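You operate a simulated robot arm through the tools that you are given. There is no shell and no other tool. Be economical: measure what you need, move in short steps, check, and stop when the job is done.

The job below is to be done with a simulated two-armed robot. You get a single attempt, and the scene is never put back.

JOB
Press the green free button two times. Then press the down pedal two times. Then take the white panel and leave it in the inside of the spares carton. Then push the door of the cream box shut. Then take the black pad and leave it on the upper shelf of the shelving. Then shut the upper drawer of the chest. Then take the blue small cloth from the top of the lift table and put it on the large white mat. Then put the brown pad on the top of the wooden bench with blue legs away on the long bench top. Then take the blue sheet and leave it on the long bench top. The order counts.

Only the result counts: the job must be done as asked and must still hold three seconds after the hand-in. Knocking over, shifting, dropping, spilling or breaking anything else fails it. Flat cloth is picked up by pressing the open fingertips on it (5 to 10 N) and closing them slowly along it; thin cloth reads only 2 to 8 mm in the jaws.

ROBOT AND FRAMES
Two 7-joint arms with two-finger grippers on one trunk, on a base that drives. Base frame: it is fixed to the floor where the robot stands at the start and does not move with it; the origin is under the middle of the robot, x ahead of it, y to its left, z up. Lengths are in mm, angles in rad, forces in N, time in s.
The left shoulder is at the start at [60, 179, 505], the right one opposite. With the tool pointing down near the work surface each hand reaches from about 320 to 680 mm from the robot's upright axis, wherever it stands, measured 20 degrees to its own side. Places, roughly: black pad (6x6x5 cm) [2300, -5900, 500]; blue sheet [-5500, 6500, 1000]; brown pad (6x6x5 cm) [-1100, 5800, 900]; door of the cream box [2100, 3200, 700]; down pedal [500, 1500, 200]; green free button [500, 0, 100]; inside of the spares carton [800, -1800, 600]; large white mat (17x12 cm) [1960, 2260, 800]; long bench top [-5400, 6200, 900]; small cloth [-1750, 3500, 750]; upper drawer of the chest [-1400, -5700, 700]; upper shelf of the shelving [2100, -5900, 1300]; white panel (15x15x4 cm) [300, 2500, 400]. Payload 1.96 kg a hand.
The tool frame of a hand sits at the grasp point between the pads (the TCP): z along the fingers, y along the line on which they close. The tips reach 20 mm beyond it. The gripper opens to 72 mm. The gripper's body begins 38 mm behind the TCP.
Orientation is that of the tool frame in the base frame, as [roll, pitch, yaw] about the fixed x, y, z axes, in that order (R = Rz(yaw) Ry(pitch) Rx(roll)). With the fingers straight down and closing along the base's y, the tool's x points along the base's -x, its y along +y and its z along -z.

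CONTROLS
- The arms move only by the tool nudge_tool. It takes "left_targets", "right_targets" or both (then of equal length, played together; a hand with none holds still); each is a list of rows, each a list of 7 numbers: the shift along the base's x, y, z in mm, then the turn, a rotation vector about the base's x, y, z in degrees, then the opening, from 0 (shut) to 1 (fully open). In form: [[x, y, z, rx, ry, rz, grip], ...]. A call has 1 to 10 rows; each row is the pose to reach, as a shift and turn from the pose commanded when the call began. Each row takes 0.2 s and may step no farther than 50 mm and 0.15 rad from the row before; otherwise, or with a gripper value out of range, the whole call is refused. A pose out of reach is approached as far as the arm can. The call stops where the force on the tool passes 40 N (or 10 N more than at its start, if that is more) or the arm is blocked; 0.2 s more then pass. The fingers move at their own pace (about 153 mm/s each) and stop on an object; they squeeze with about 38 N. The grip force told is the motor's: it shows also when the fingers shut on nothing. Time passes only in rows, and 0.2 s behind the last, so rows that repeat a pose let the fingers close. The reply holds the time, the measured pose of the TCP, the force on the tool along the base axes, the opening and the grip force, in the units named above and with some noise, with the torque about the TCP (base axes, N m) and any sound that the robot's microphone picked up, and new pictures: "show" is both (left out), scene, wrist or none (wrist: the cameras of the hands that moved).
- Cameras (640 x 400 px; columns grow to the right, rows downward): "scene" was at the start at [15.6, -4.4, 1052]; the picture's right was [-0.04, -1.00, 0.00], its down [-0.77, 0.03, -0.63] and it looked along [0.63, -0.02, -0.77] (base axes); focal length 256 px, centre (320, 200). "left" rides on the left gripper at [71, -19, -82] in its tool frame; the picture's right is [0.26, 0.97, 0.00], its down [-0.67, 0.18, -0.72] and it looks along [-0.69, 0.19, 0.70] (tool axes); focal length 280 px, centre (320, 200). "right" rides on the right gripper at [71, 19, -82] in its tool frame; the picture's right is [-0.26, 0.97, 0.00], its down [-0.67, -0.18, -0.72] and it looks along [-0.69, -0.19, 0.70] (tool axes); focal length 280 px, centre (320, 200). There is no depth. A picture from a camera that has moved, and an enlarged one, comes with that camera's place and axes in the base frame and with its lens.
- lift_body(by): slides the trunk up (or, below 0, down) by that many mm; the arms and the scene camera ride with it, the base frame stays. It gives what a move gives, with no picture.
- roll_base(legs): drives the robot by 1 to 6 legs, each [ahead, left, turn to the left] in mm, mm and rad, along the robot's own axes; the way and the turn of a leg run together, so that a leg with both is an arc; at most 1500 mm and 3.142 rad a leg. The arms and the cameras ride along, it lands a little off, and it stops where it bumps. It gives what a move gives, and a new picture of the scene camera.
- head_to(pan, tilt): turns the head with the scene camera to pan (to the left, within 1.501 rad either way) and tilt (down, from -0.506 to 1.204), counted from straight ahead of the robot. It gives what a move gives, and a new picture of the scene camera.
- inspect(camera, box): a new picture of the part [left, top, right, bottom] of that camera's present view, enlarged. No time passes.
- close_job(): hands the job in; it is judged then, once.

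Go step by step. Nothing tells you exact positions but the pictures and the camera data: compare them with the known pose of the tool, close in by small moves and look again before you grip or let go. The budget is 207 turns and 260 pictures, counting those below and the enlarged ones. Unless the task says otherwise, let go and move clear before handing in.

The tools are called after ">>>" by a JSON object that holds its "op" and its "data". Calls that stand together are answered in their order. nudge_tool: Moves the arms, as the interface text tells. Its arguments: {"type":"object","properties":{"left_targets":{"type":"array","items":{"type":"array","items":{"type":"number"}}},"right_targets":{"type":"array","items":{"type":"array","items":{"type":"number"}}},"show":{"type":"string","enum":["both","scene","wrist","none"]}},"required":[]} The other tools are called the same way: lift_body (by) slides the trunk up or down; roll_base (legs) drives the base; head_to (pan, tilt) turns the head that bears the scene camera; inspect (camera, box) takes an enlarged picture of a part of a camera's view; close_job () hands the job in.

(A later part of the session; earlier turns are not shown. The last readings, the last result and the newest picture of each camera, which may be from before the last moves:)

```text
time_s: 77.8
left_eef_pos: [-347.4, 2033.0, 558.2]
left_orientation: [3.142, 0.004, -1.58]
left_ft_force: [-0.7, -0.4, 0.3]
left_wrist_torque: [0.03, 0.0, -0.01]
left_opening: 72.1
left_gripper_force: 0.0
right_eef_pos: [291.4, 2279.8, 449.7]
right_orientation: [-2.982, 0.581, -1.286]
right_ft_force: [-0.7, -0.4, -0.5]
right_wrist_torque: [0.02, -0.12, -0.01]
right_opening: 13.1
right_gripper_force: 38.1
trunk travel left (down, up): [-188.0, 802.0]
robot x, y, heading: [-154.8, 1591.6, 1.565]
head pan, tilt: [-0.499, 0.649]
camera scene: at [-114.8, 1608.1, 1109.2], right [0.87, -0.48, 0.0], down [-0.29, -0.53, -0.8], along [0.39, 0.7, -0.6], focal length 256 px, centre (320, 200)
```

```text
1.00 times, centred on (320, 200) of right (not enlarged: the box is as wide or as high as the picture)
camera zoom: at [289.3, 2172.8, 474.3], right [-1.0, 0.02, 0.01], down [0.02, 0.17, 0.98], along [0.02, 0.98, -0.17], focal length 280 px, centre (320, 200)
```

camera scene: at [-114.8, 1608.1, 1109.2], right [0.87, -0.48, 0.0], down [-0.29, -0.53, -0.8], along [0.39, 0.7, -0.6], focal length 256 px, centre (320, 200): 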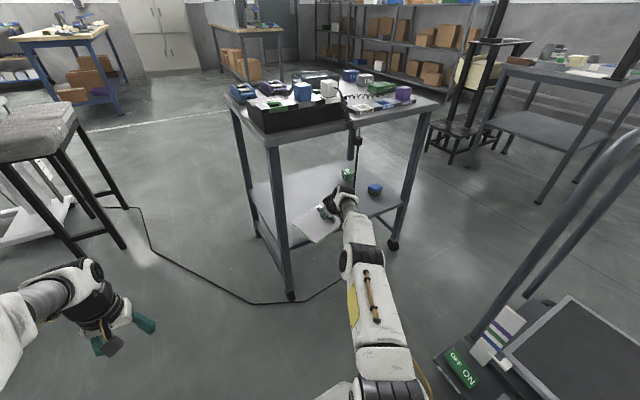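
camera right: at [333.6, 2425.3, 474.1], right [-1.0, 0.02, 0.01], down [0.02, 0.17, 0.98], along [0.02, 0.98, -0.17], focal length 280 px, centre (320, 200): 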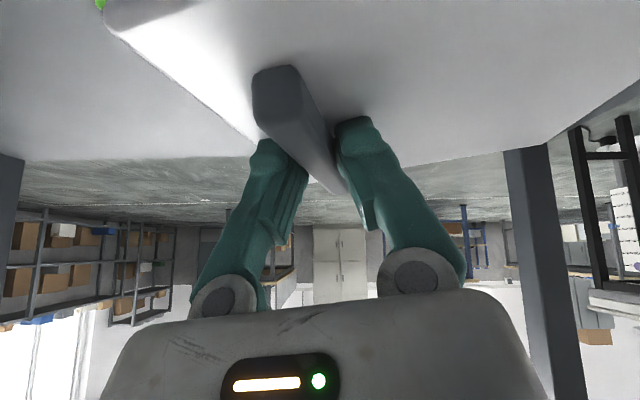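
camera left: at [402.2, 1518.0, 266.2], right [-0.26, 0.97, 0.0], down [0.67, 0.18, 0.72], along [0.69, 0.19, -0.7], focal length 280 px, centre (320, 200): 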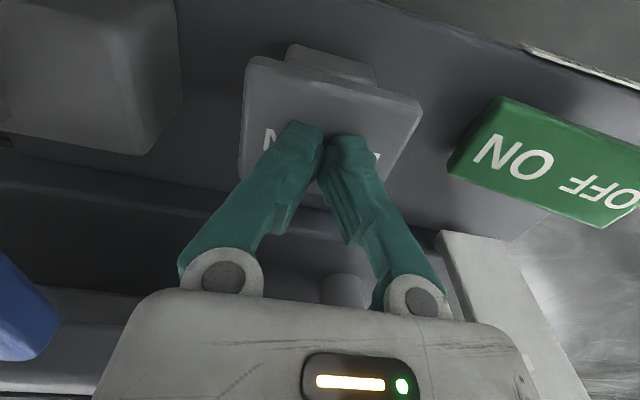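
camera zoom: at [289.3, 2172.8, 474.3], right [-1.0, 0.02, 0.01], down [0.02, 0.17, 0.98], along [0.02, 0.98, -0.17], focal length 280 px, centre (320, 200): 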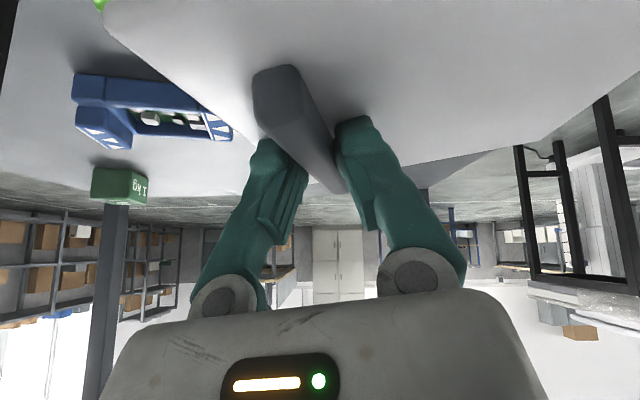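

Margins are about 45 mm to the leg and 30 mm to the cable; I'll drift a few mm left and continue straight back.

>>> {"op": "roll_base", "data": {"legs": [[-200, 9, 0], [-250, 0, 0]]}}

>>> {"op": "head_to", "data": {"pan": -0.6, "tilt": 0.75}}

```text
time_s: 80.8
left_eef_pos: [-360.0, 1584.2, 557.5]
left_orientation: [-3.141, 0.005, -1.577]
left_ft_force: [0.2, -0.2, -0.6]
left_wrist_torque: [0.02, -0.01, 0.02]
left_opening: 72.1
left_gripper_force: 0.0
right_eef_pos: [278.4, 1832.6, 449.0]
right_orientation: [-2.981, 0.581, -1.282]
right_ft_force: [-0.4, 0.1, -2.1]
right_wrist_torque: [-0.02, -0.07, -0.01]
right_opening: 12.8
right_gripper_force: 38.0
trunk travel left (down, up): [-188.0, 802.0]
robot x, y, heading: [-167.1, 1144.8, 1.566]
head pan, tilt: [-0.499, 0.649]
camera scene: at [-125.7, 1160.1, 1109.2], right [0.88, -0.48, 0.0], down [-0.29, -0.53, -0.8], along [0.38, 0.7, -0.6], focal length 256 px, centre (320, 200)
```

scene: 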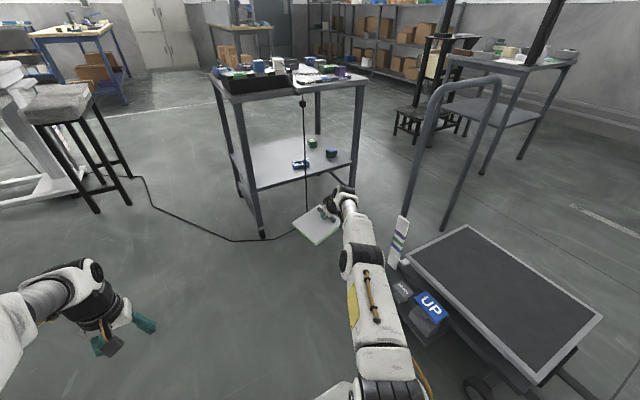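

```text
time_s: 81.4
left_eef_pos: [-361.0, 1583.5, 557.9]
left_orientation: [3.141, 0.006, -1.577]
left_ft_force: [0.5, -0.1, 0.7]
left_wrist_torque: [-0.03, 0.02, 0.01]
left_opening: 71.9
left_gripper_force: 0.0
right_eef_pos: [276.9, 1832.9, 449.1]
right_orientation: [-2.98, 0.583, -1.281]
right_ft_force: [0.2, 0.2, -2.3]
right_wrist_torque: [0.0, -0.06, -0.03]
right_opening: 13.0
right_gripper_force: 37.5
trunk travel left (down, up): [-188.0, 802.0]
robot x, y, heading: [-166.6, 1148.3, 1.566]
head pan, tilt: [-0.6, 0.75]
camera scene: at [-120.5, 1152.3, 1100.6], right [0.82, -0.57, 0.0], down [-0.39, -0.56, -0.73], along [0.42, 0.6, -0.68], focal length 256 px, centre (320, 200)
```

scene: 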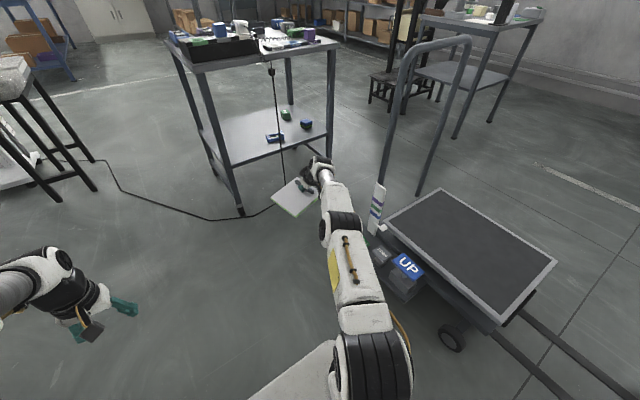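

The panel is out and the table undisturbed. I'll raise the trunk, retract the right arm, then turn toward the carton at [800, -1800].

>>> {"op": "lift_body", "data": {"by": 150}}

>>> {"op": "nudge_tool", "data": {"right_targets": [[-34, -34, 0, 0, 0, 0, 0], [-68, -68, 0, 0, 0, 0, 0], [-102, -102, 0, 0, 0, 0, 0], [-136, -136, 0, 0, 0, 0, 0], [-170, -170, 0, 0, 0, 0, 0], [-204, -204, 0, 0, 0, 0, 0]], "show": "none"}}

>>> {"op": "roll_base", "data": {"legs": [[0, 250, 0], [0, 0, -1.57], [0, 0, -0.785]]}}

>>> {"op": "head_to", "data": {"pan": -0.3, "tilt": 0.4}}

```text
time_s: 83.2
left_eef_pos: [-359.4, 1584.2, 707.0]
left_orientation: [3.141, 0.003, -1.577]
left_ft_force: [1.0, 0.5, -0.6]
left_wrist_torque: [0.02, 0.0, -0.01]
left_opening: 72.1
left_gripper_force: 0.0
right_eef_pos: [279.0, 1831.8, 599.0]
right_orientation: [-2.98, 0.582, -1.282]
right_ft_force: [0.4, 0.1, -1.4]
right_wrist_torque: [-0.01, -0.1, 0.0]
right_opening: 13.0
right_gripper_force: 37.4
trunk travel left (down, up): [-338.0, 652.0]
robot x, y, heading: [-163.9, 1144.3, 1.565]
head pan, tilt: [-0.6, 0.75]
```

```text
time_s: 84.6
left_eef_pos: [-361.3, 1584.9, 707.7]
left_orientation: [3.141, 0.006, -1.575]
left_ft_force: [0.3, -0.3, -0.6]
left_wrist_torque: [-0.02, -0.05, 0.0]
left_opening: 72.1
left_gripper_force: 0.1
right_eef_pos: [72.6, 1627.9, 601.4]
right_orientation: [-2.978, 0.585, -1.281]
right_ft_force: [-0.2, -1.3, -1.7]
right_wrist_torque: [0.02, -0.07, -0.01]
right_opening: 12.9
right_gripper_force: 38.6
trunk travel left (down, up): [-338.0, 652.0]
robot x, y, heading: [-168.3, 1146.3, 1.569]
head pan, tilt: [-0.6, 0.75]
```

```text
time_s: 92.3
left_eef_pos: [31.1, 968.0, 707.2]
left_orientation: [-3.141, 0.006, 2.336]
left_ft_force: [-0.2, -0.3, -0.1]
left_wrist_torque: [0.0, -0.01, 0.01]
left_opening: 72.1
left_gripper_force: 0.0
right_eef_pos: [-249.7, 633.6, 601.1]
right_orientation: [-2.981, 0.581, 2.631]
right_ft_force: [0.9, -0.2, -2.1]
right_wrist_torque: [-0.04, 0.07, -0.02]
right_opening: 12.8
right_gripper_force: 37.7
trunk travel left (down, up): [-338.0, 652.0]
robot x, y, heading: [-413.6, 1149.3, -0.802]
head pan, tilt: [-0.6, 0.75]
camera scene: at [-443.1, 1106.0, 1250.6], right [-0.99, -0.17, 0.0], down [-0.11, 0.67, -0.73], along [0.12, -0.72, -0.68], focal length 256 px, centre (320, 200)
```

scene: 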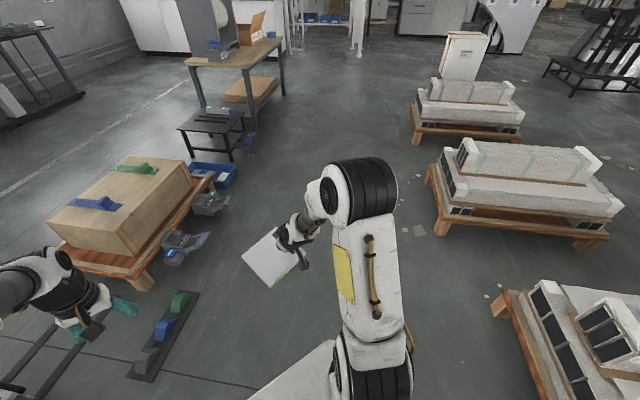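

```text
time_s: 93.1
left_eef_pos: [30.2, 965.7, 707.4]
left_orientation: [3.14, 0.005, 2.335]
left_ft_force: [0.7, -0.1, 0.0]
left_wrist_torque: [-0.02, 0.0, 0.01]
left_opening: 72.0
left_gripper_force: 0.1
right_eef_pos: [-250.4, 633.6, 601.4]
right_orientation: [-2.982, 0.581, 2.63]
right_ft_force: [-0.4, 0.6, -1.4]
right_wrist_torque: [-0.01, 0.02, 0.01]
right_opening: 12.6
right_gripper_force: 37.8
trunk travel left (down, up): [-338.0, 652.0]
robot x, y, heading: [-413.9, 1147.3, -0.806]
head pan, tilt: [-0.3, 0.4]
camera scene: at [-415.1, 1105.0, 1281.6], right [-0.89, -0.45, 0.0], down [-0.18, 0.35, -0.92], along [0.41, -0.82, -0.39], focal length 256 px, centre (320, 200)
```

scene: 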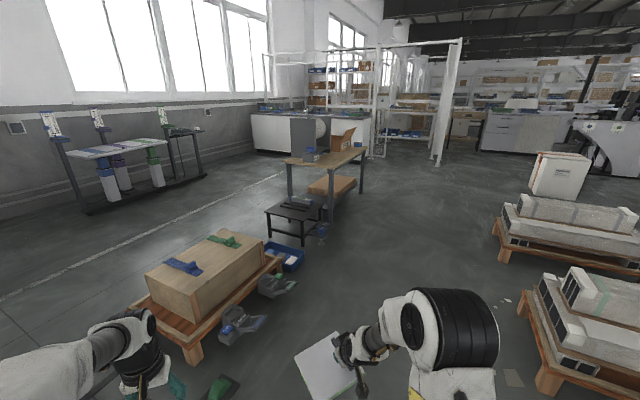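

The carton stands on the wooden table ahead at about [800, -1800]. The corridor along x≈-250 looks free, so I'll drive down it and turn to face the table.

>>> {"op": "roll_base", "data": {"legs": [[0, 0, -0.77], [1400, 90, 0], [1400, 80, 0], [0, 0, 1.57]]}}

>>> {"op": "head_to", "data": {"pan": 0.0, "tilt": 0.45}}

```text
time_s: 112.4
left_eef_pos: [150.0, -1461.1, 707.7]
left_orientation: [3.141, 0.005, 3.085]
left_ft_force: [0.4, 0.4, -0.2]
left_wrist_torque: [0.0, 0.01, -0.01]
left_opening: 72.0
left_gripper_force: 0.1
right_eef_pos: [173.7, -1896.2, 601.7]
right_orientation: [-2.982, 0.581, -2.902]
right_ft_force: [0.4, 0.6, -2.2]
right_wrist_torque: [-0.08, -0.04, -0.03]
right_opening: 13.1
right_gripper_force: 38.0
trunk travel left (down, up): [-338.0, 652.0]
robot x, y, heading: [-296.2, -1631.9, -0.054]
head pan, tilt: [-0.3, 0.4]
camera scene: at [-271.7, -1663.8, 1281.7], right [-0.35, -0.94, 0.0], down [-0.37, 0.14, -0.92], along [0.86, -0.32, -0.39], focal length 256 px, centre (320, 200)
```

scene: 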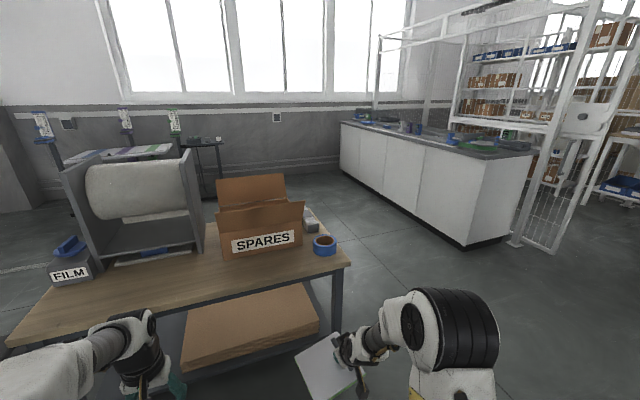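

```text
time_s: 113.2
left_eef_pos: [150.0, -1461.5, 707.3]
left_orientation: [3.141, 0.005, 3.085]
left_ft_force: [-0.6, 0.3, -0.7]
left_wrist_torque: [-0.03, 0.0, 0.01]
left_opening: 72.1
left_gripper_force: 0.1
right_eef_pos: [171.4, -1897.5, 600.6]
right_orientation: [-2.981, 0.583, -2.903]
right_ft_force: [0.2, 0.2, -1.6]
right_wrist_torque: [-0.11, 0.0, 0.03]
right_opening: 13.0
right_gripper_force: 37.7
trunk travel left (down, up): [-338.0, 652.0]
robot x, y, heading: [-297.8, -1632.4, -0.051]
head pan, tilt: [0.0, 0.45]
camera scene: at [-266.8, -1636.8, 1277.1], right [-0.05, -1.0, 0.0], down [-0.43, 0.02, -0.9], along [0.9, -0.05, -0.44], focal length 256 px, centre (320, 200)
```

scene: 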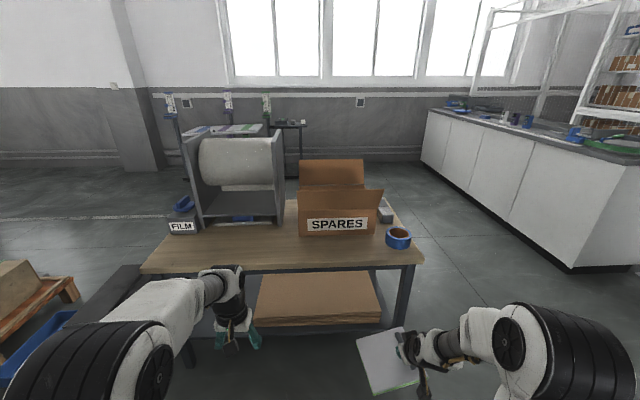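

>>> {"op": "inspect", "data": {"camera": "scene", "box": [270, 140, 430, 260]}}

```text
3.33 times, centred on (350, 200) of scene
camera zoom: at [-266.8, -1636.8, 1277.1], right [-0.05, -1.0, 0.0], down [-0.43, 0.02, -0.9], along [0.9, -0.05, -0.44], focal length 854 px, centre (220, 200)
```

zoom: 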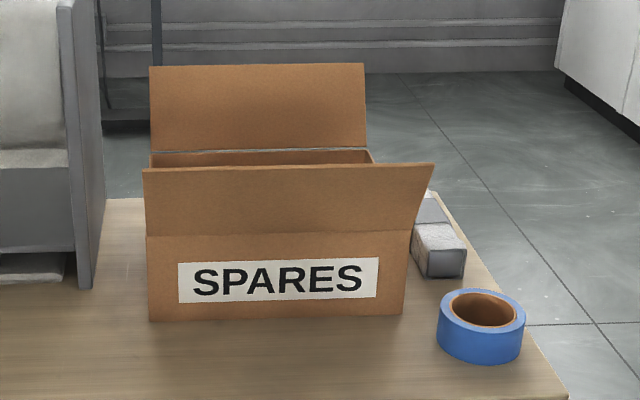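

The SPARES carton is open with front and back flaps standing; it's about 350 wide × 225 deep × 130 tall. I'll go 300 mm closer to measure with parallax.

>>> {"op": "roll_base", "data": {"legs": [[300, 0, 0.05]]}}

>>> {"op": "inspect", "data": {"camera": "scene", "box": [270, 140, 430, 260]}}

```text
time_s: 115.2
left_eef_pos: [437.7, -1446.1, 707.3]
left_orientation: [-3.139, 0.003, 3.139]
left_ft_force: [-0.4, 0.1, 0.3]
left_wrist_torque: [0.02, 0.0, 0.03]
left_opening: 71.8
left_gripper_force: 0.1
right_eef_pos: [481.6, -1880.4, 601.0]
right_orientation: [-2.981, 0.582, -2.849]
right_ft_force: [-0.2, -0.4, -0.9]
right_wrist_torque: [-0.04, 0.0, -0.03]
right_opening: 13.0
right_gripper_force: 38.1
trunk travel left (down, up): [-338.0, 652.0]
robot x, y, heading: [-1.1, -1640.5, -0.006]
head pan, tilt: [0.0, 0.45]
camera scene: at [30.4, -1643.4, 1277.0], right [0.0, -1.0, 0.0], down [-0.44, 0.0, -0.9], along [0.9, 0.0, -0.44], focal length 256 px, centre (320, 200)
```

scene: 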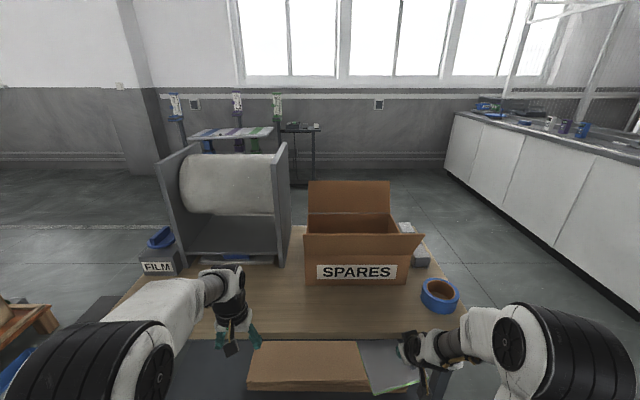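

```text
3.33 times, centred on (350, 200) of scene
camera zoom: at [30.4, -1643.4, 1277.0], right [0.0, -1.0, 0.0], down [-0.44, 0.0, -0.9], along [0.9, 0.0, -0.44], focal length 854 px, centre (220, 200)
```

zoom: 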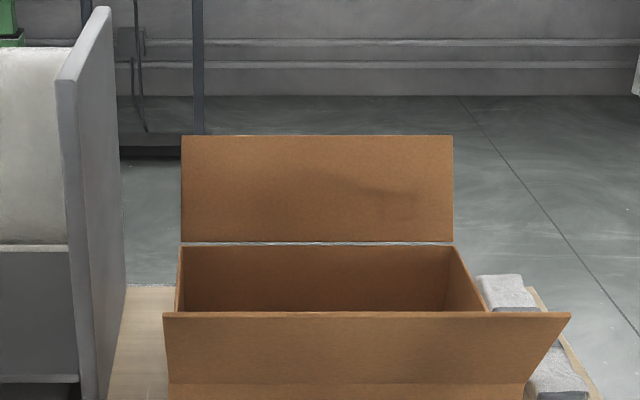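

Triangulated: carton z 640–757, x 690–965, y -1592…-1940; front flap leans out to x≈618 at z≈887. I'll raise the trunk well above the flaps and drive in.

>>> {"op": "lift_body", "data": {"by": 430}}

>>> {"op": "roll_base", "data": {"legs": [[225, 0, 0]]}}

>>> {"op": "head_to", "data": {"pan": -0.2, "tilt": 0.95}}

```text
refused: 430 is not a number from -400 to 400
```

```text
time_s: 116.2
left_eef_pos: [465.2, -1447.6, 708.6]
left_orientation: [-3.141, 0.004, 3.136]
left_ft_force: [0.0, 0.8, -0.7]
left_wrist_torque: [-0.01, 0.02, 0.0]
left_opening: 72.0
left_gripper_force: 0.2
right_eef_pos: [501.8, -1880.6, 594.2]
right_orientation: [-2.998, 0.561, -2.864]
right_ft_force: [0.1, 0.4, -1.1]
right_wrist_torque: [-0.1, 0.01, 0.01]
right_opening: 12.9
right_gripper_force: 37.8
trunk travel left (down, up): [-338.0, 652.0]
robot x, y, heading: [22.9, -1642.3, -0.003]
head pan, tilt: [0.0, 0.45]
stopped in leg 1: the force on the tool passed its limit at 74 N (the readings are from after the stop); the commanded pose is now the measured one
camera scene: at [56.6, -1643.6, 1277.1], right [0.0, -1.0, 0.0], down [-0.44, 0.0, -0.9], along [0.9, 0.0, -0.44], focal length 256 px, centre (320, 200)
```

scene: 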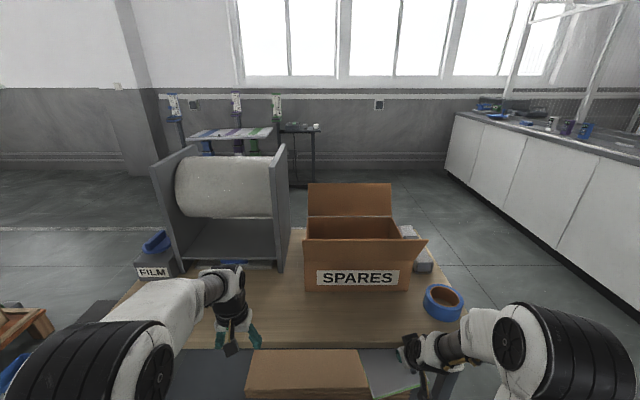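

```text
time_s: 117.1
left_eef_pos: [464.6, -1446.8, 708.2]
left_orientation: [-3.142, 0.005, 3.136]
left_ft_force: [0.3, -0.1, -0.4]
left_wrist_torque: [0.01, -0.01, 0.03]
left_opening: 72.0
left_gripper_force: 0.1
right_eef_pos: [501.5, -1879.4, 595.2]
right_orientation: [-2.997, 0.56, -2.864]
right_ft_force: [0.0, -0.6, -2.0]
right_wrist_torque: [-0.06, 0.01, -0.02]
right_opening: 13.1
right_gripper_force: 37.7
trunk travel left (down, up): [-338.0, 652.0]
robot x, y, heading: [22.8, -1641.6, -0.003]
head pan, tilt: [-0.201, 0.949]
camera scene: at [35.8, -1657.9, 1235.1], right [-0.2, -0.98, 0.0], down [-0.8, 0.16, -0.58], along [0.57, -0.12, -0.81], focal length 256 px, centre (320, 200)
```

scene: 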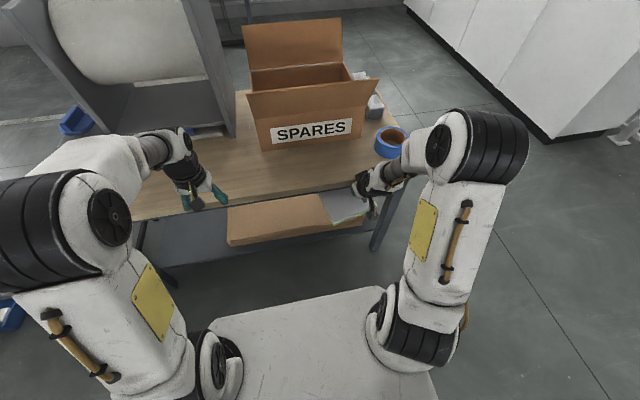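

A too-large lift was refused, so the panel nudged the table edge; it's still held and the table looks unmoved. I'll back off first, then raise in two stages.

>>> {"op": "roll_base", "data": {"legs": [[-150, 0, 0]]}}

```text
time_s: 118.5
left_eef_pos: [312.9, -1446.1, 708.2]
left_orientation: [-3.14, 0.006, 3.138]
left_ft_force: [0.6, 0.6, 0.0]
left_wrist_torque: [0.0, 0.0, 0.01]
left_opening: 72.0
left_gripper_force: 0.2
right_eef_pos: [351.6, -1878.4, 596.0]
right_orientation: [-2.997, 0.561, -2.864]
right_ft_force: [-0.1, 0.5, -2.0]
right_wrist_torque: [-0.08, -0.02, 0.04]
right_opening: 12.9
right_gripper_force: 37.7
trunk travel left (down, up): [-338.0, 652.0]
robot x, y, heading: [-122.8, -1637.9, -0.001]
head pan, tilt: [-0.201, 0.949]
camera scene: at [-114.6, -1657.5, 1235.1], right [-0.2, -0.98, 0.0], down [-0.8, 0.16, -0.58], along [0.57, -0.12, -0.81], focal length 256 px, centre (320, 200)
```

scene: 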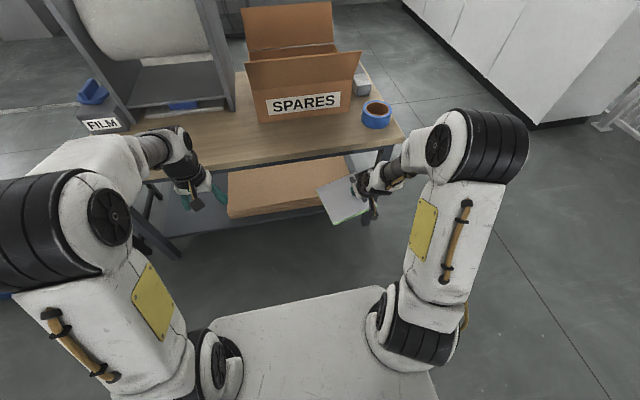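

>>> {"op": "lift_body", "data": {"by": 400}}

>>> {"op": "inspect", "data": {"camera": "right", "box": [0, 0, 640, 400]}}

```text
time_s: 122.3
left_eef_pos: [314.6, -1447.1, 1107.8]
left_orientation: [3.141, 0.002, 3.138]
left_ft_force: [-0.2, -0.3, -0.4]
left_wrist_torque: [-0.05, -0.01, 0.0]
left_opening: 71.6
left_gripper_force: 0.0
right_eef_pos: [352.2, -1880.6, 995.0]
right_orientation: [-2.996, 0.562, -2.866]
right_ft_force: [0.3, -0.5, -1.9]
right_wrist_torque: [-0.06, 0.01, 0.01]
right_opening: 13.0
right_gripper_force: 38.0
trunk travel left (down, up): [-738.0, 252.0]
robot x, y, heading: [-123.7, -1640.4, -0.003]
head pan, tilt: [-0.201, 0.949]
```

```text
1.00 times, centred on (320, 200) of right (not enlarged: the box is as wide or as high as the picture)
camera zoom: at [246.6, -1877.4, 1022.9], right [0.02, 1.0, 0.02], down [0.2, -0.03, 0.98], along [0.98, -0.02, -0.2], focal length 280 px, centre (320, 200)
```

zoom: 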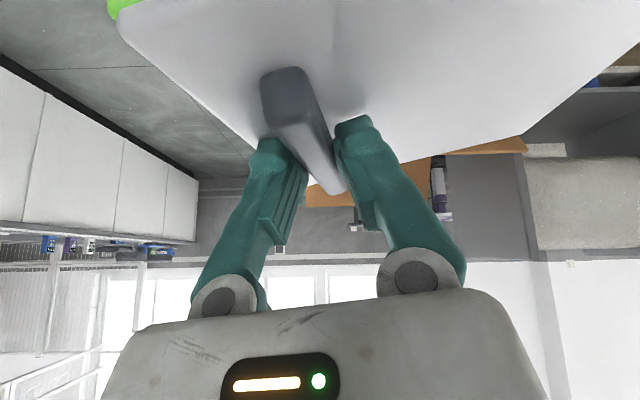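

The panel is firmly held. I'll tuck the left hand back (film roll holder nearby), then drive in over the flap.

>>> {"op": "nudge_tool", "data": {"left_targets": [[-40, 0, 0, 0, 0, 0, 1], [-80, 10, 0, 0, 0, 0, 1]], "show": "none"}}

>>> {"op": "roll_base", "data": {"legs": [[340, 0, 0]]}}

```text
time_s: 122.9
left_eef_pos: [232.6, -1435.8, 1109.2]
left_orientation: [3.141, 0.005, 3.137]
left_ft_force: [-0.4, -0.1, 0.3]
left_wrist_torque: [0.03, -0.03, 0.01]
left_opening: 71.9
left_gripper_force: 0.1
right_eef_pos: [351.2, -1880.5, 997.3]
right_orientation: [-2.993, 0.563, -2.864]
right_ft_force: [-0.4, 0.3, -1.7]
right_wrist_torque: [-0.08, 0.02, 0.01]
right_opening: 13.0
right_gripper_force: 38.2
trunk travel left (down, up): [-738.0, 252.0]
robot x, y, heading: [-125.2, -1642.6, -0.001]
head pan, tilt: [-0.201, 0.949]
```

```text
time_s: 125.1
left_eef_pos: [574.8, -1437.3, 1109.1]
left_orientation: [3.141, 0.004, 3.138]
left_ft_force: [1.0, 0.2, 0.1]
left_wrist_torque: [0.03, 0.03, -0.01]
left_opening: 72.0
left_gripper_force: 0.1
right_eef_pos: [691.4, -1880.3, 996.3]
right_orientation: [-2.997, 0.562, -2.864]
right_ft_force: [0.2, 0.5, -1.7]
right_wrist_torque: [-0.07, 0.02, 0.0]
right_opening: 12.9
right_gripper_force: 37.3
trunk travel left (down, up): [-738.0, 252.0]
robot x, y, heading: [214.6, -1637.6, -0.004]
head pan, tilt: [-0.201, 0.949]
camera scene: at [225.7, -1658.4, 1635.1], right [-0.2, -0.98, 0.0], down [-0.8, 0.16, -0.58], along [0.57, -0.12, -0.81], focal length 256 px, centre (320, 200)
```

scene: 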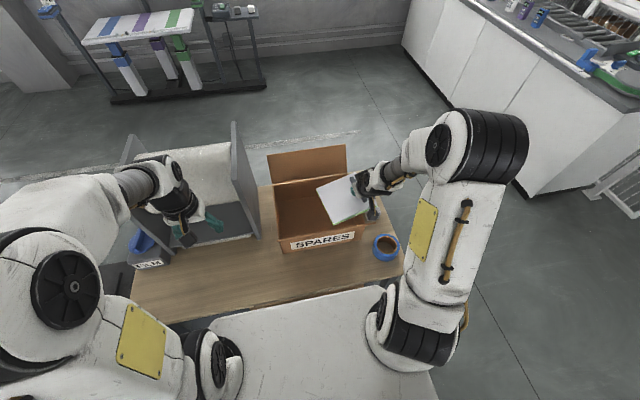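

Good overhead view. I'll move the panel above the carton's middle.

>>> {"op": "nudge_tool", "data": {"right_targets": [[35, 17, 0, 0, 0, 0, 0], [70, 34, 0, 0, 0, 0, 0], [105, 50, 0, 0, 0, 0, 0], [130, 62, 0, 0, 0, 0, 0]], "show": "scene"}}

>>> {"op": "inspect", "data": {"camera": "scene", "box": [240, 130, 400, 260]}}

```text
time_s: 126.1
left_eef_pos: [574.2, -1436.3, 1107.7]
left_orientation: [3.141, 0.003, 3.139]
left_ft_force: [0.3, 0.0, 0.1]
left_wrist_torque: [0.01, 0.01, -0.03]
left_opening: 72.1
left_gripper_force: 0.1
right_eef_pos: [822.6, -1818.0, 997.4]
right_orientation: [-2.996, 0.559, -2.864]
right_ft_force: [0.4, 0.5, -1.2]
right_wrist_torque: [-0.04, 0.0, 0.0]
right_opening: 12.7
right_gripper_force: 38.3
trunk travel left (down, up): [-738.0, 252.0]
robot x, y, heading: [215.0, -1640.4, -0.008]
head pan, tilt: [-0.201, 0.949]
camera scene: at [226.8, -1657.7, 1635.1], right [-0.2, -0.98, 0.0], down [-0.8, 0.16, -0.58], along [0.57, -0.12, -0.81], focal length 256 px, centre (320, 200)
```

scene: 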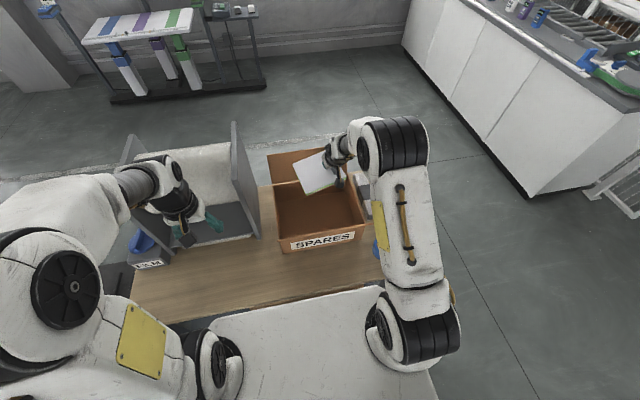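

```text
3.08 times, centred on (320, 195) of scene
camera zoom: at [226.8, -1657.7, 1635.1], right [-0.2, -0.98, 0.0], down [-0.8, 0.16, -0.58], along [0.57, -0.12, -0.81], focal length 788 px, centre (320, 215)
```

zoom: 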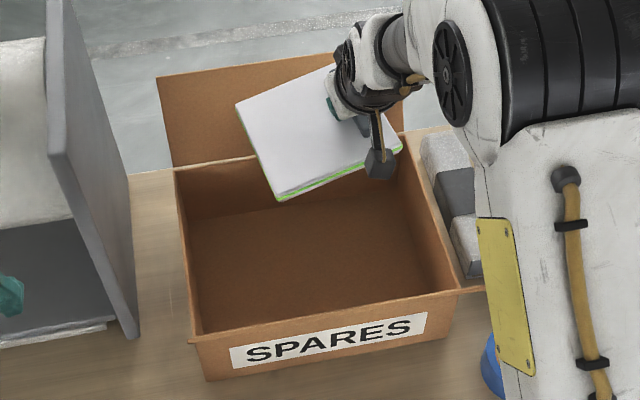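

The panel centre is at about [815, -1781], over the middle of the carton (x 692–940, y -1592…-1940). I'll lower with the arm.

>>> {"op": "nudge_tool", "data": {"right_targets": [[0, 5, -45, 0, 0, 0, 0], [0, 8, -90, 0, 0, 0, 0], [0, 8, -135, 0, 0, 0, 0], [0, 8, -180, 0, 0, 0, 0], [0, 8, -220, 0, 0, 0, 0]], "show": "scene"}}

>>> {"op": "inspect", "data": {"camera": "scene", "box": [240, 130, 400, 260]}}

```text
time_s: 127.3
left_eef_pos: [574.0, -1437.3, 1108.2]
left_orientation: [3.141, 0.005, 3.137]
left_ft_force: [-0.3, -0.6, 0.7]
left_wrist_torque: [0.0, -0.01, 0.01]
left_opening: 72.2
left_gripper_force: 0.1
right_eef_pos: [821.6, -1813.3, 774.8]
right_orientation: [-2.996, 0.56, -2.864]
right_ft_force: [0.8, -0.5, -2.3]
right_wrist_torque: [-0.07, 0.01, -0.01]
right_opening: 13.2
right_gripper_force: 38.6
trunk travel left (down, up): [-738.0, 252.0]
robot x, y, heading: [212.5, -1641.4, -0.004]
head pan, tilt: [-0.201, 0.949]
camera scene: at [226.5, -1658.7, 1635.2], right [-0.2, -0.98, 0.0], down [-0.8, 0.16, -0.58], along [0.57, -0.12, -0.81], focal length 256 px, centre (320, 200)
```

scene: 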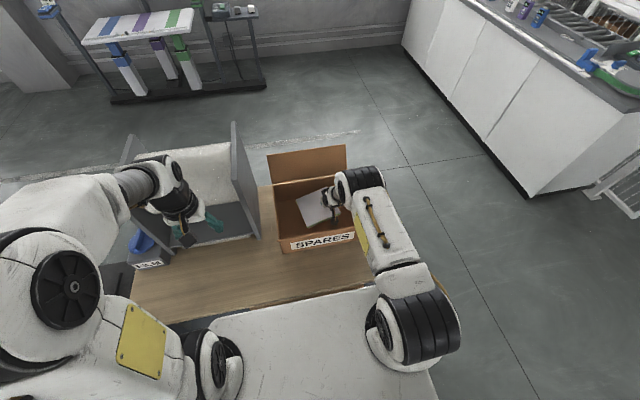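

```text
3.08 times, centred on (320, 195) of scene
camera zoom: at [226.5, -1658.7, 1635.2], right [-0.2, -0.98, 0.0], down [-0.8, 0.16, -0.58], along [0.57, -0.12, -0.81], focal length 788 px, centre (320, 215)
```

zoom: 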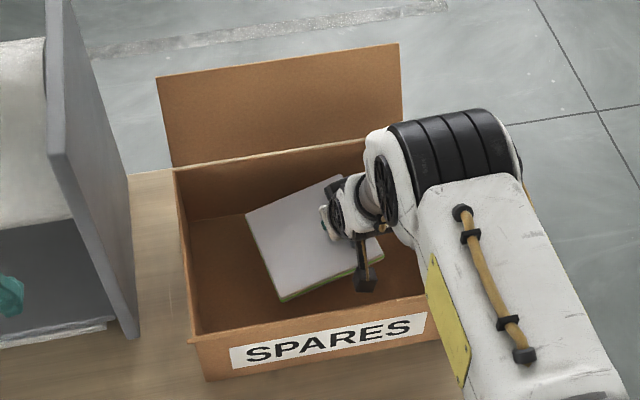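

The panel is going into the carton cleanly. I'll lower further in small steps until touch.

>>> {"op": "nudge_tool", "data": {"right_targets": [[0, 5, -25, 0, 0, 0, 0], [0, 8, -45, 0, 0, 0, 0], [0, 8, -58, 0, 0, 0, 0], [0, 8, -66, 0, 0, 0, 0], [0, 8, -72, 0, 0, 0, 0]], "show": "scene"}}

>>> {"op": "inspect", "data": {"camera": "scene", "box": [240, 130, 400, 260]}}

```text
time_s: 128.5
left_eef_pos: [574.2, -1437.2, 1108.8]
left_orientation: [-3.141, 0.006, 3.138]
left_ft_force: [0.1, 0.2, -0.5]
left_wrist_torque: [-0.01, 0.02, 0.02]
left_opening: 72.0
left_gripper_force: 0.1
right_eef_pos: [821.6, -1803.1, 703.1]
right_orientation: [-2.995, 0.559, -2.862]
right_ft_force: [0.0, -1.6, 1.0]
right_wrist_torque: [0.33, -0.25, -0.14]
right_opening: 12.8
right_gripper_force: 38.2
trunk travel left (down, up): [-738.0, 252.0]
robot x, y, heading: [213.2, -1644.6, -0.001]
head pan, tilt: [-0.201, 0.949]
camera scene: at [225.4, -1658.5, 1635.2], right [-0.2, -0.98, 0.0], down [-0.8, 0.16, -0.58], along [0.57, -0.12, -0.81], focal length 256 px, centre (320, 200)
```

scene: 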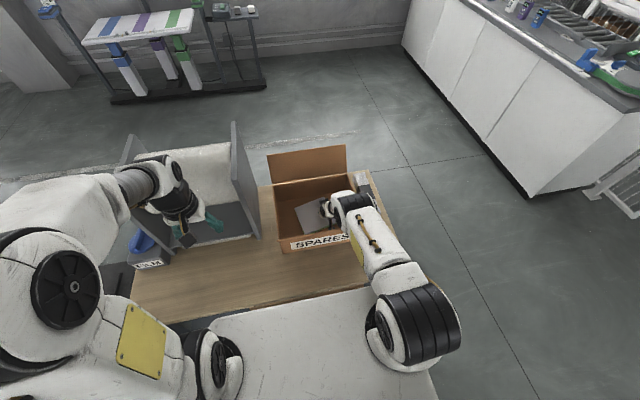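

```text
3.08 times, centred on (320, 195) of scene
camera zoom: at [225.4, -1658.5, 1635.2], right [-0.2, -0.98, 0.0], down [-0.8, 0.16, -0.58], along [0.57, -0.12, -0.81], focal length 788 px, centre (320, 215)
```

zoom: 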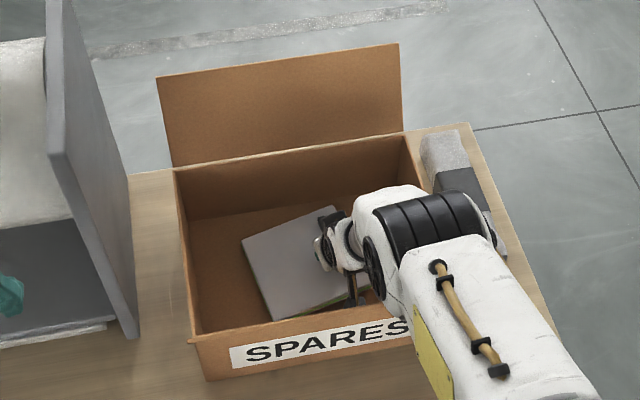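

Contact is beginning (torque up). I'll lower a few mm more, then open.

>>> {"op": "nudge_tool", "data": {"right_targets": [[0, 0, -4, 0, 0, 0, 0], [0, 0, -8, 0, 0, 0, 0]], "show": "none"}}

```text
time_s: 129.1
left_eef_pos: [574.0, -1437.3, 1109.2]
left_orientation: [-3.14, 0.005, 3.139]
left_ft_force: [0.1, -0.1, -0.3]
left_wrist_torque: [0.0, -0.02, -0.03]
left_opening: 72.2
left_gripper_force: 0.0
right_eef_pos: [821.4, -1804.6, 696.5]
right_orientation: [-2.996, 0.559, -2.864]
right_ft_force: [1.1, -1.0, 1.7]
right_wrist_torque: [0.4, -0.23, -0.17]
right_opening: 13.2
right_gripper_force: 38.5
trunk travel left (down, up): [-738.0, 252.0]
robot x, y, heading: [215.3, -1639.2, -0.003]
head pan, tilt: [-0.201, 0.949]
```

>>> {"op": "nudge_tool", "data": {"right_targets": [[0, 0, -4, 0, 0, 0, 0], [0, 0, -4, 0, 0, 0, 0.3], [0, 0, -4, 0, 0, 0, 0.6], [0, 0, -4, 0, 0, 0, 0.6]], "show": "wrist"}}

```text
time_s: 130.1
left_eef_pos: [573.5, -1436.8, 1109.8]
left_orientation: [-3.14, 0.004, 3.139]
left_ft_force: [0.9, -0.7, -0.2]
left_wrist_torque: [-0.04, -0.04, 0.03]
left_opening: 72.0
left_gripper_force: 0.0
right_eef_pos: [821.9, -1803.1, 691.4]
right_orientation: [-2.998, 0.559, -2.864]
right_ft_force: [-0.8, -1.8, 1.8]
right_wrist_torque: [0.05, 0.02, 0.0]
right_opening: 43.3
right_gripper_force: 0.1
trunk travel left (down, up): [-738.0, 252.0]
robot x, y, heading: [215.1, -1644.8, 0.0]
head pan, tilt: [-0.201, 0.949]
camera right: at [715.8, -1800.6, 719.2], right [0.02, 1.0, 0.02], down [0.2, -0.02, 0.98], along [0.98, -0.02, -0.2], focal length 280 px, centre (320, 200)
```

right: 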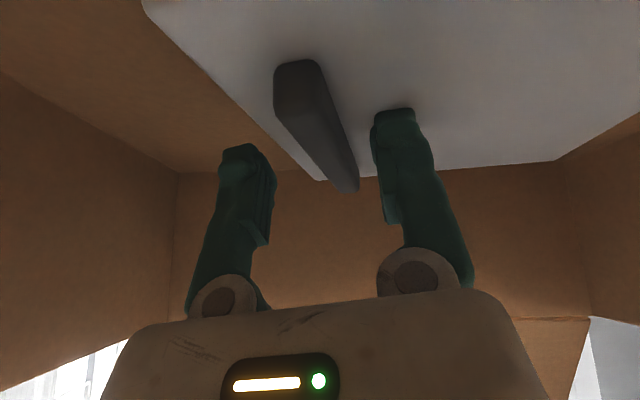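

The panel lies flat inside the carton. I'll withdraw the hand upwards.

>>> {"op": "nudge_tool", "data": {"right_targets": [[-10, 0, 30, 0, 0, 0, 0.6], [-10, 0, 75, 0, 0, 0, 0.6], [-10, 0, 120, 0, 0, 0, 0.6], [-10, 0, 165, 0, 0, 0, 0.6], [-10, 0, 210, 0, 0, 0, 0.6], [-10, 0, 255, 0, 0, 0, 0.6], [-10, 0, 300, 0, 0, 0, 0.6], [-30, -30, 335, 0, 0, 0, 0.6], [-70, -55, 335, 0, 0, 0, 0.6]], "show": "scene"}}

>>> {"op": "inspect", "data": {"camera": "scene", "box": [220, 120, 400, 260]}}

```text
refused: row 8 steps farther than a row can; nothing moved
```

```text
2.86 times, centred on (310, 190) of scene
camera zoom: at [225.5, -1658.2, 1635.1], right [-0.2, -0.98, 0.0], down [-0.8, 0.16, -0.58], along [0.57, -0.12, -0.81], focal length 732 px, centre (349, 229)
```

zoom: 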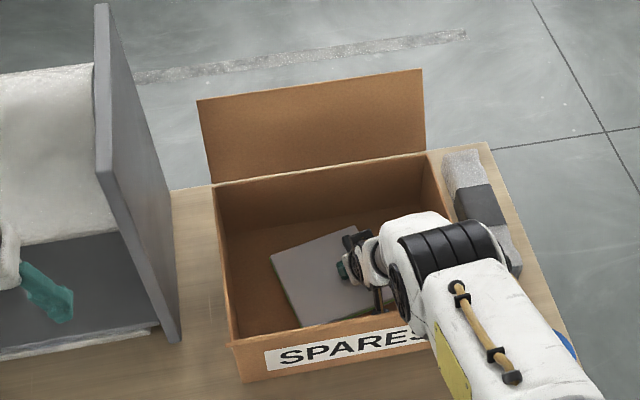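

>>> {"op": "nudge_tool", "data": {"right_targets": [[-10, 0, 30, 0, 0, 0, 0.6], [-10, 0, 75, 0, 0, 0, 0.6], [-10, 0, 120, 0, 0, 0, 0.6], [-10, 0, 165, 0, 0, 0, 0.6], [-10, 0, 210, 0, 0, 0, 0.6], [-10, 0, 255, 0, 0, 0, 0.6], [-10, 0, 300, 0, 0, 0, 0.6], [-30, -25, 320, 0, 0, 0, 0.6], [-65, -45, 325, 0, 0, 0, 0.6]], "show": "scene"}}

>>> {"op": "inspect", "data": {"camera": "scene", "box": [220, 120, 400, 260]}}

```text
time_s: 132.1
left_eef_pos: [572.3, -1437.6, 1110.2]
left_orientation: [3.141, 0.005, 3.138]
left_ft_force: [-0.9, 0.3, 0.8]
left_wrist_torque: [0.01, -0.03, -0.05]
left_opening: 72.1
left_gripper_force: 0.0
right_eef_pos: [755.7, -1846.9, 1018.3]
right_orientation: [-2.997, 0.561, -2.862]
right_ft_force: [0.8, 0.8, 0.3]
right_wrist_torque: [-0.02, -0.03, -0.03]
right_opening: 43.1
right_gripper_force: 0.2
trunk travel left (down, up): [-738.0, 252.0]
robot x, y, heading: [217.0, -1641.1, -0.003]
head pan, tilt: [-0.201, 0.949]
camera scene: at [224.3, -1658.9, 1635.1], right [-0.2, -0.98, 0.0], down [-0.8, 0.16, -0.58], along [0.57, -0.12, -0.81], focal length 256 px, centre (320, 200)
```

scene: 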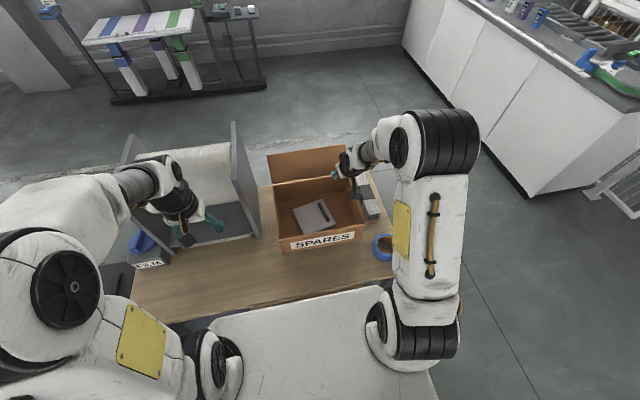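

```text
2.86 times, centred on (310, 190) of scene
camera zoom: at [224.3, -1658.9, 1635.1], right [-0.2, -0.98, 0.0], down [-0.8, 0.16, -0.58], along [0.57, -0.12, -0.81], focal length 732 px, centre (349, 229)
```

zoom: 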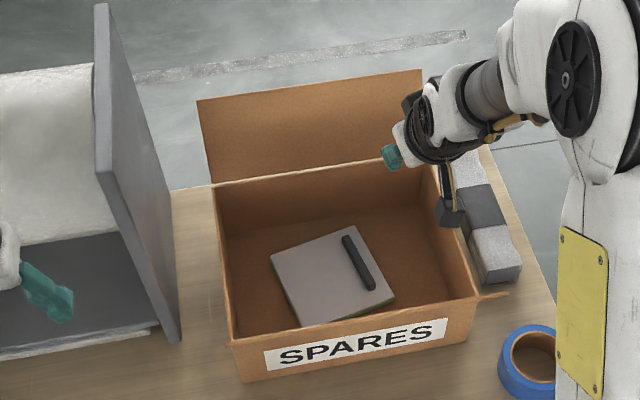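

The panel rests in the carton. Next is the cream box door at [2100, 3200]; I'll back away, and straighten and fold the right hand.

>>> {"op": "roll_base", "data": {"legs": [[-520, 0, 0]]}}

>>> {"op": "nudge_tool", "data": {"right_targets": [[-40, 5, -10, 0, 7, 0, 0.6], [-80, 10, -20, 0, 14, 0, 0.6], [-120, 15, -30, 0, 21, 0, 0.6], [-160, 20, -40, 0, 28, 0, 0.6], [-190, 25, -40, 0, 33, 0, 0.6]], "show": "none"}}

>>> {"op": "head_to", "data": {"pan": -1.2, "tilt": 0.45}}

```text
time_s: 135.2
left_eef_pos: [46.5, -1436.1, 1109.1]
left_orientation: [-3.141, 0.004, 3.122]
left_ft_force: [-0.7, 0.7, -0.6]
left_wrist_torque: [-0.01, -0.01, 0.04]
left_opening: 71.9
left_gripper_force: 0.1
right_eef_pos: [223.0, -1849.3, 1016.7]
right_orientation: [-2.996, 0.558, -2.878]
right_ft_force: [0.3, -0.7, 0.0]
right_wrist_torque: [0.03, 0.01, -0.02]
right_opening: 43.2
right_gripper_force: 0.1
trunk travel left (down, up): [-738.0, 252.0]
robot x, y, heading: [-316.5, -1637.5, -0.016]
head pan, tilt: [-0.201, 0.949]
camera scene: at [-304.4, -1653.3, 1635.1], right [-0.22, -0.98, 0.0], down [-0.79, 0.18, -0.58], along [0.57, -0.13, -0.81], focal length 256 px, centre (320, 200)
```

scene: 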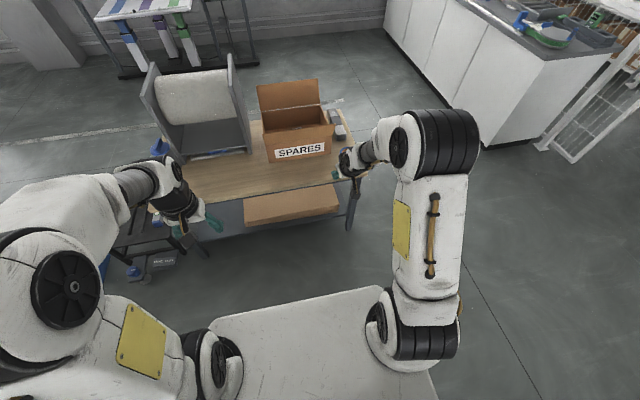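

```text
time_s: 136.4
left_eef_pos: [46.5, -1437.6, 1109.3]
left_orientation: [-3.141, 0.004, 3.123]
left_ft_force: [0.1, 0.3, -0.5]
left_wrist_torque: [0.01, -0.02, -0.01]
left_opening: 72.1
left_gripper_force: 0.2
right_eef_pos: [32.0, -1821.8, 978.8]
right_orientation: [-3.14, -0.001, -2.921]
right_ft_force: [-0.6, 0.0, 0.0]
right_wrist_torque: [0.02, -0.02, -0.01]
right_opening: 43.2
right_gripper_force: 0.2
trunk travel left (down, up): [-738.0, 252.0]
robot x, y, heading: [-313.2, -1632.5, -0.017]
head pan, tilt: [-0.201, 0.949]
```

```text
time_s: 137.7
left_eef_pos: [45.8, -1436.5, 1107.7]
left_orientation: [3.141, 0.004, 3.123]
left_ft_force: [-0.6, -0.7, 0.1]
left_wrist_torque: [0.0, -0.02, -0.02]
left_opening: 71.8
left_gripper_force: 0.1
right_eef_pos: [34.9, -1824.1, 979.3]
right_orientation: [-3.138, 0.0, -2.922]
right_ft_force: [0.3, 0.0, -0.2]
right_wrist_torque: [0.02, 0.0, -0.04]
right_opening: 43.1
right_gripper_force: 0.0
trunk travel left (down, up): [-738.0, 252.0]
robot x, y, heading: [-316.2, -1635.5, -0.016]
head pan, tilt: [-1.201, 0.45]
camera scene: at [-343.6, -1723.8, 1677.0], right [-0.94, -0.35, 0.0], down [-0.15, 0.41, -0.9], along [0.31, -0.84, -0.44], focal length 256 px, centre (320, 200)
```

scene: 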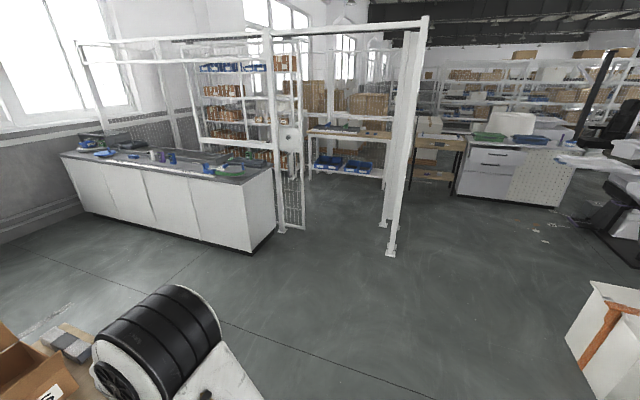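

The way south of the SPARES table and then north along x≈1780 looks open, so I'll travel around that way.

>>> {"op": "roll_base", "data": {"legs": [[0, -1150, 0.016], [1500, 0, 0], [560, 0, 0], [0, 0, 1.57], [1500, 0, 0], [1500, 0, 0]]}}

>>> {"op": "head_to", "data": {"pan": 0.0, "tilt": 0.35}}

```text
time_s: 171.1
left_eef_pos: [1474.7, 493.6, 1108.7]
left_orientation: [-3.141, 0.003, -1.541]
left_ft_force: [-0.7, -0.3, 0.2]
left_wrist_torque: [-0.02, -0.02, 0.0]
left_opening: 72.1
left_gripper_force: 0.1
right_eef_pos: [1860.9, 499.0, 978.5]
right_orientation: [-3.139, 0.0, -1.3]
right_ft_force: [0.5, 0.5, 0.0]
right_wrist_torque: [0.0, -0.01, 0.0]
right_opening: 43.3
right_gripper_force: 0.0
trunk travel left (down, up): [-738.0, 252.0]
robot x, y, heading: [1694.0, 145.9, 1.608]
head pan, tilt: [-1.201, 0.45]
camera scene: at [1778.2, 117.9, 1677.1], right [0.39, -0.92, 0.0], down [-0.4, -0.17, -0.9], along [0.83, 0.35, -0.44], focal length 256 px, centre (320, 200)
```

scene: 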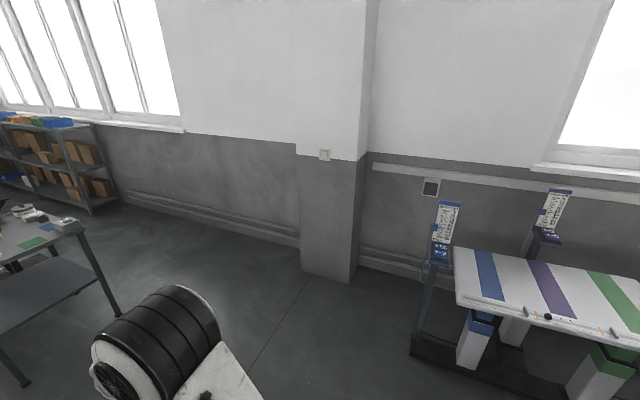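

```text
time_s: 172.4
left_eef_pos: [1475.6, 493.5, 1108.6]
left_orientation: [3.142, 0.004, -1.54]
left_ft_force: [0.0, -0.3, -0.2]
left_wrist_torque: [-0.02, 0.02, -0.02]
left_opening: 71.8
left_gripper_force: 0.1
right_eef_pos: [1861.3, 499.1, 978.0]
right_orientation: [-3.138, 0.0, -1.298]
right_ft_force: [-0.5, 0.2, -0.5]
right_wrist_torque: [-0.01, -0.01, 0.01]
right_opening: 42.9
right_gripper_force: 0.0
trunk travel left (down, up): [-738.0, 252.0]
robot x, y, heading: [1694.4, 142.6, 1.598]
head pan, tilt: [0.0, 0.351]
camera scene: at [1690.7, 174.8, 1686.3], right [1.0, 0.03, 0.0], down [0.01, -0.34, -0.94], along [-0.03, 0.94, -0.34], focal length 256 px, centre (320, 200)
```

scene: 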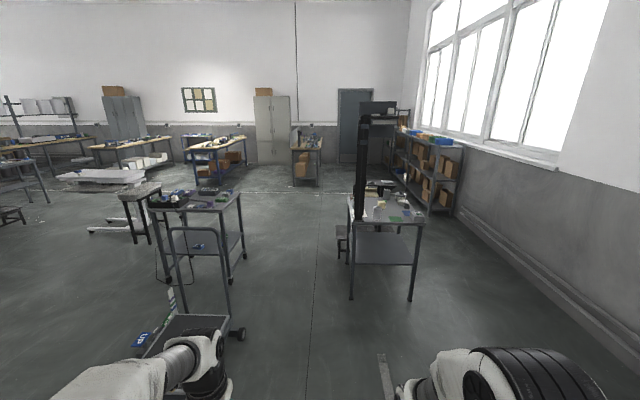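

>>> {"op": "inspect", "data": {"camera": "scene", "box": [310, 80, 470, 220]}}

```text
2.86 times, centred on (390, 150) of scene
camera zoom: at [1690.7, 174.8, 1686.3], right [1.0, 0.03, 0.0], down [0.01, -0.34, -0.94], along [-0.03, 0.94, -0.34], focal length 732 px, centre (120, 343)
```

zoom: 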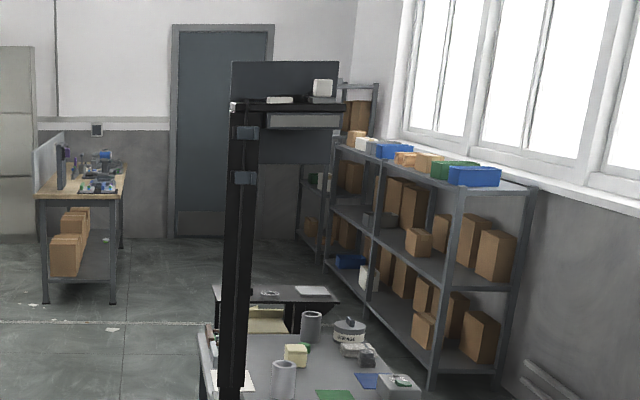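

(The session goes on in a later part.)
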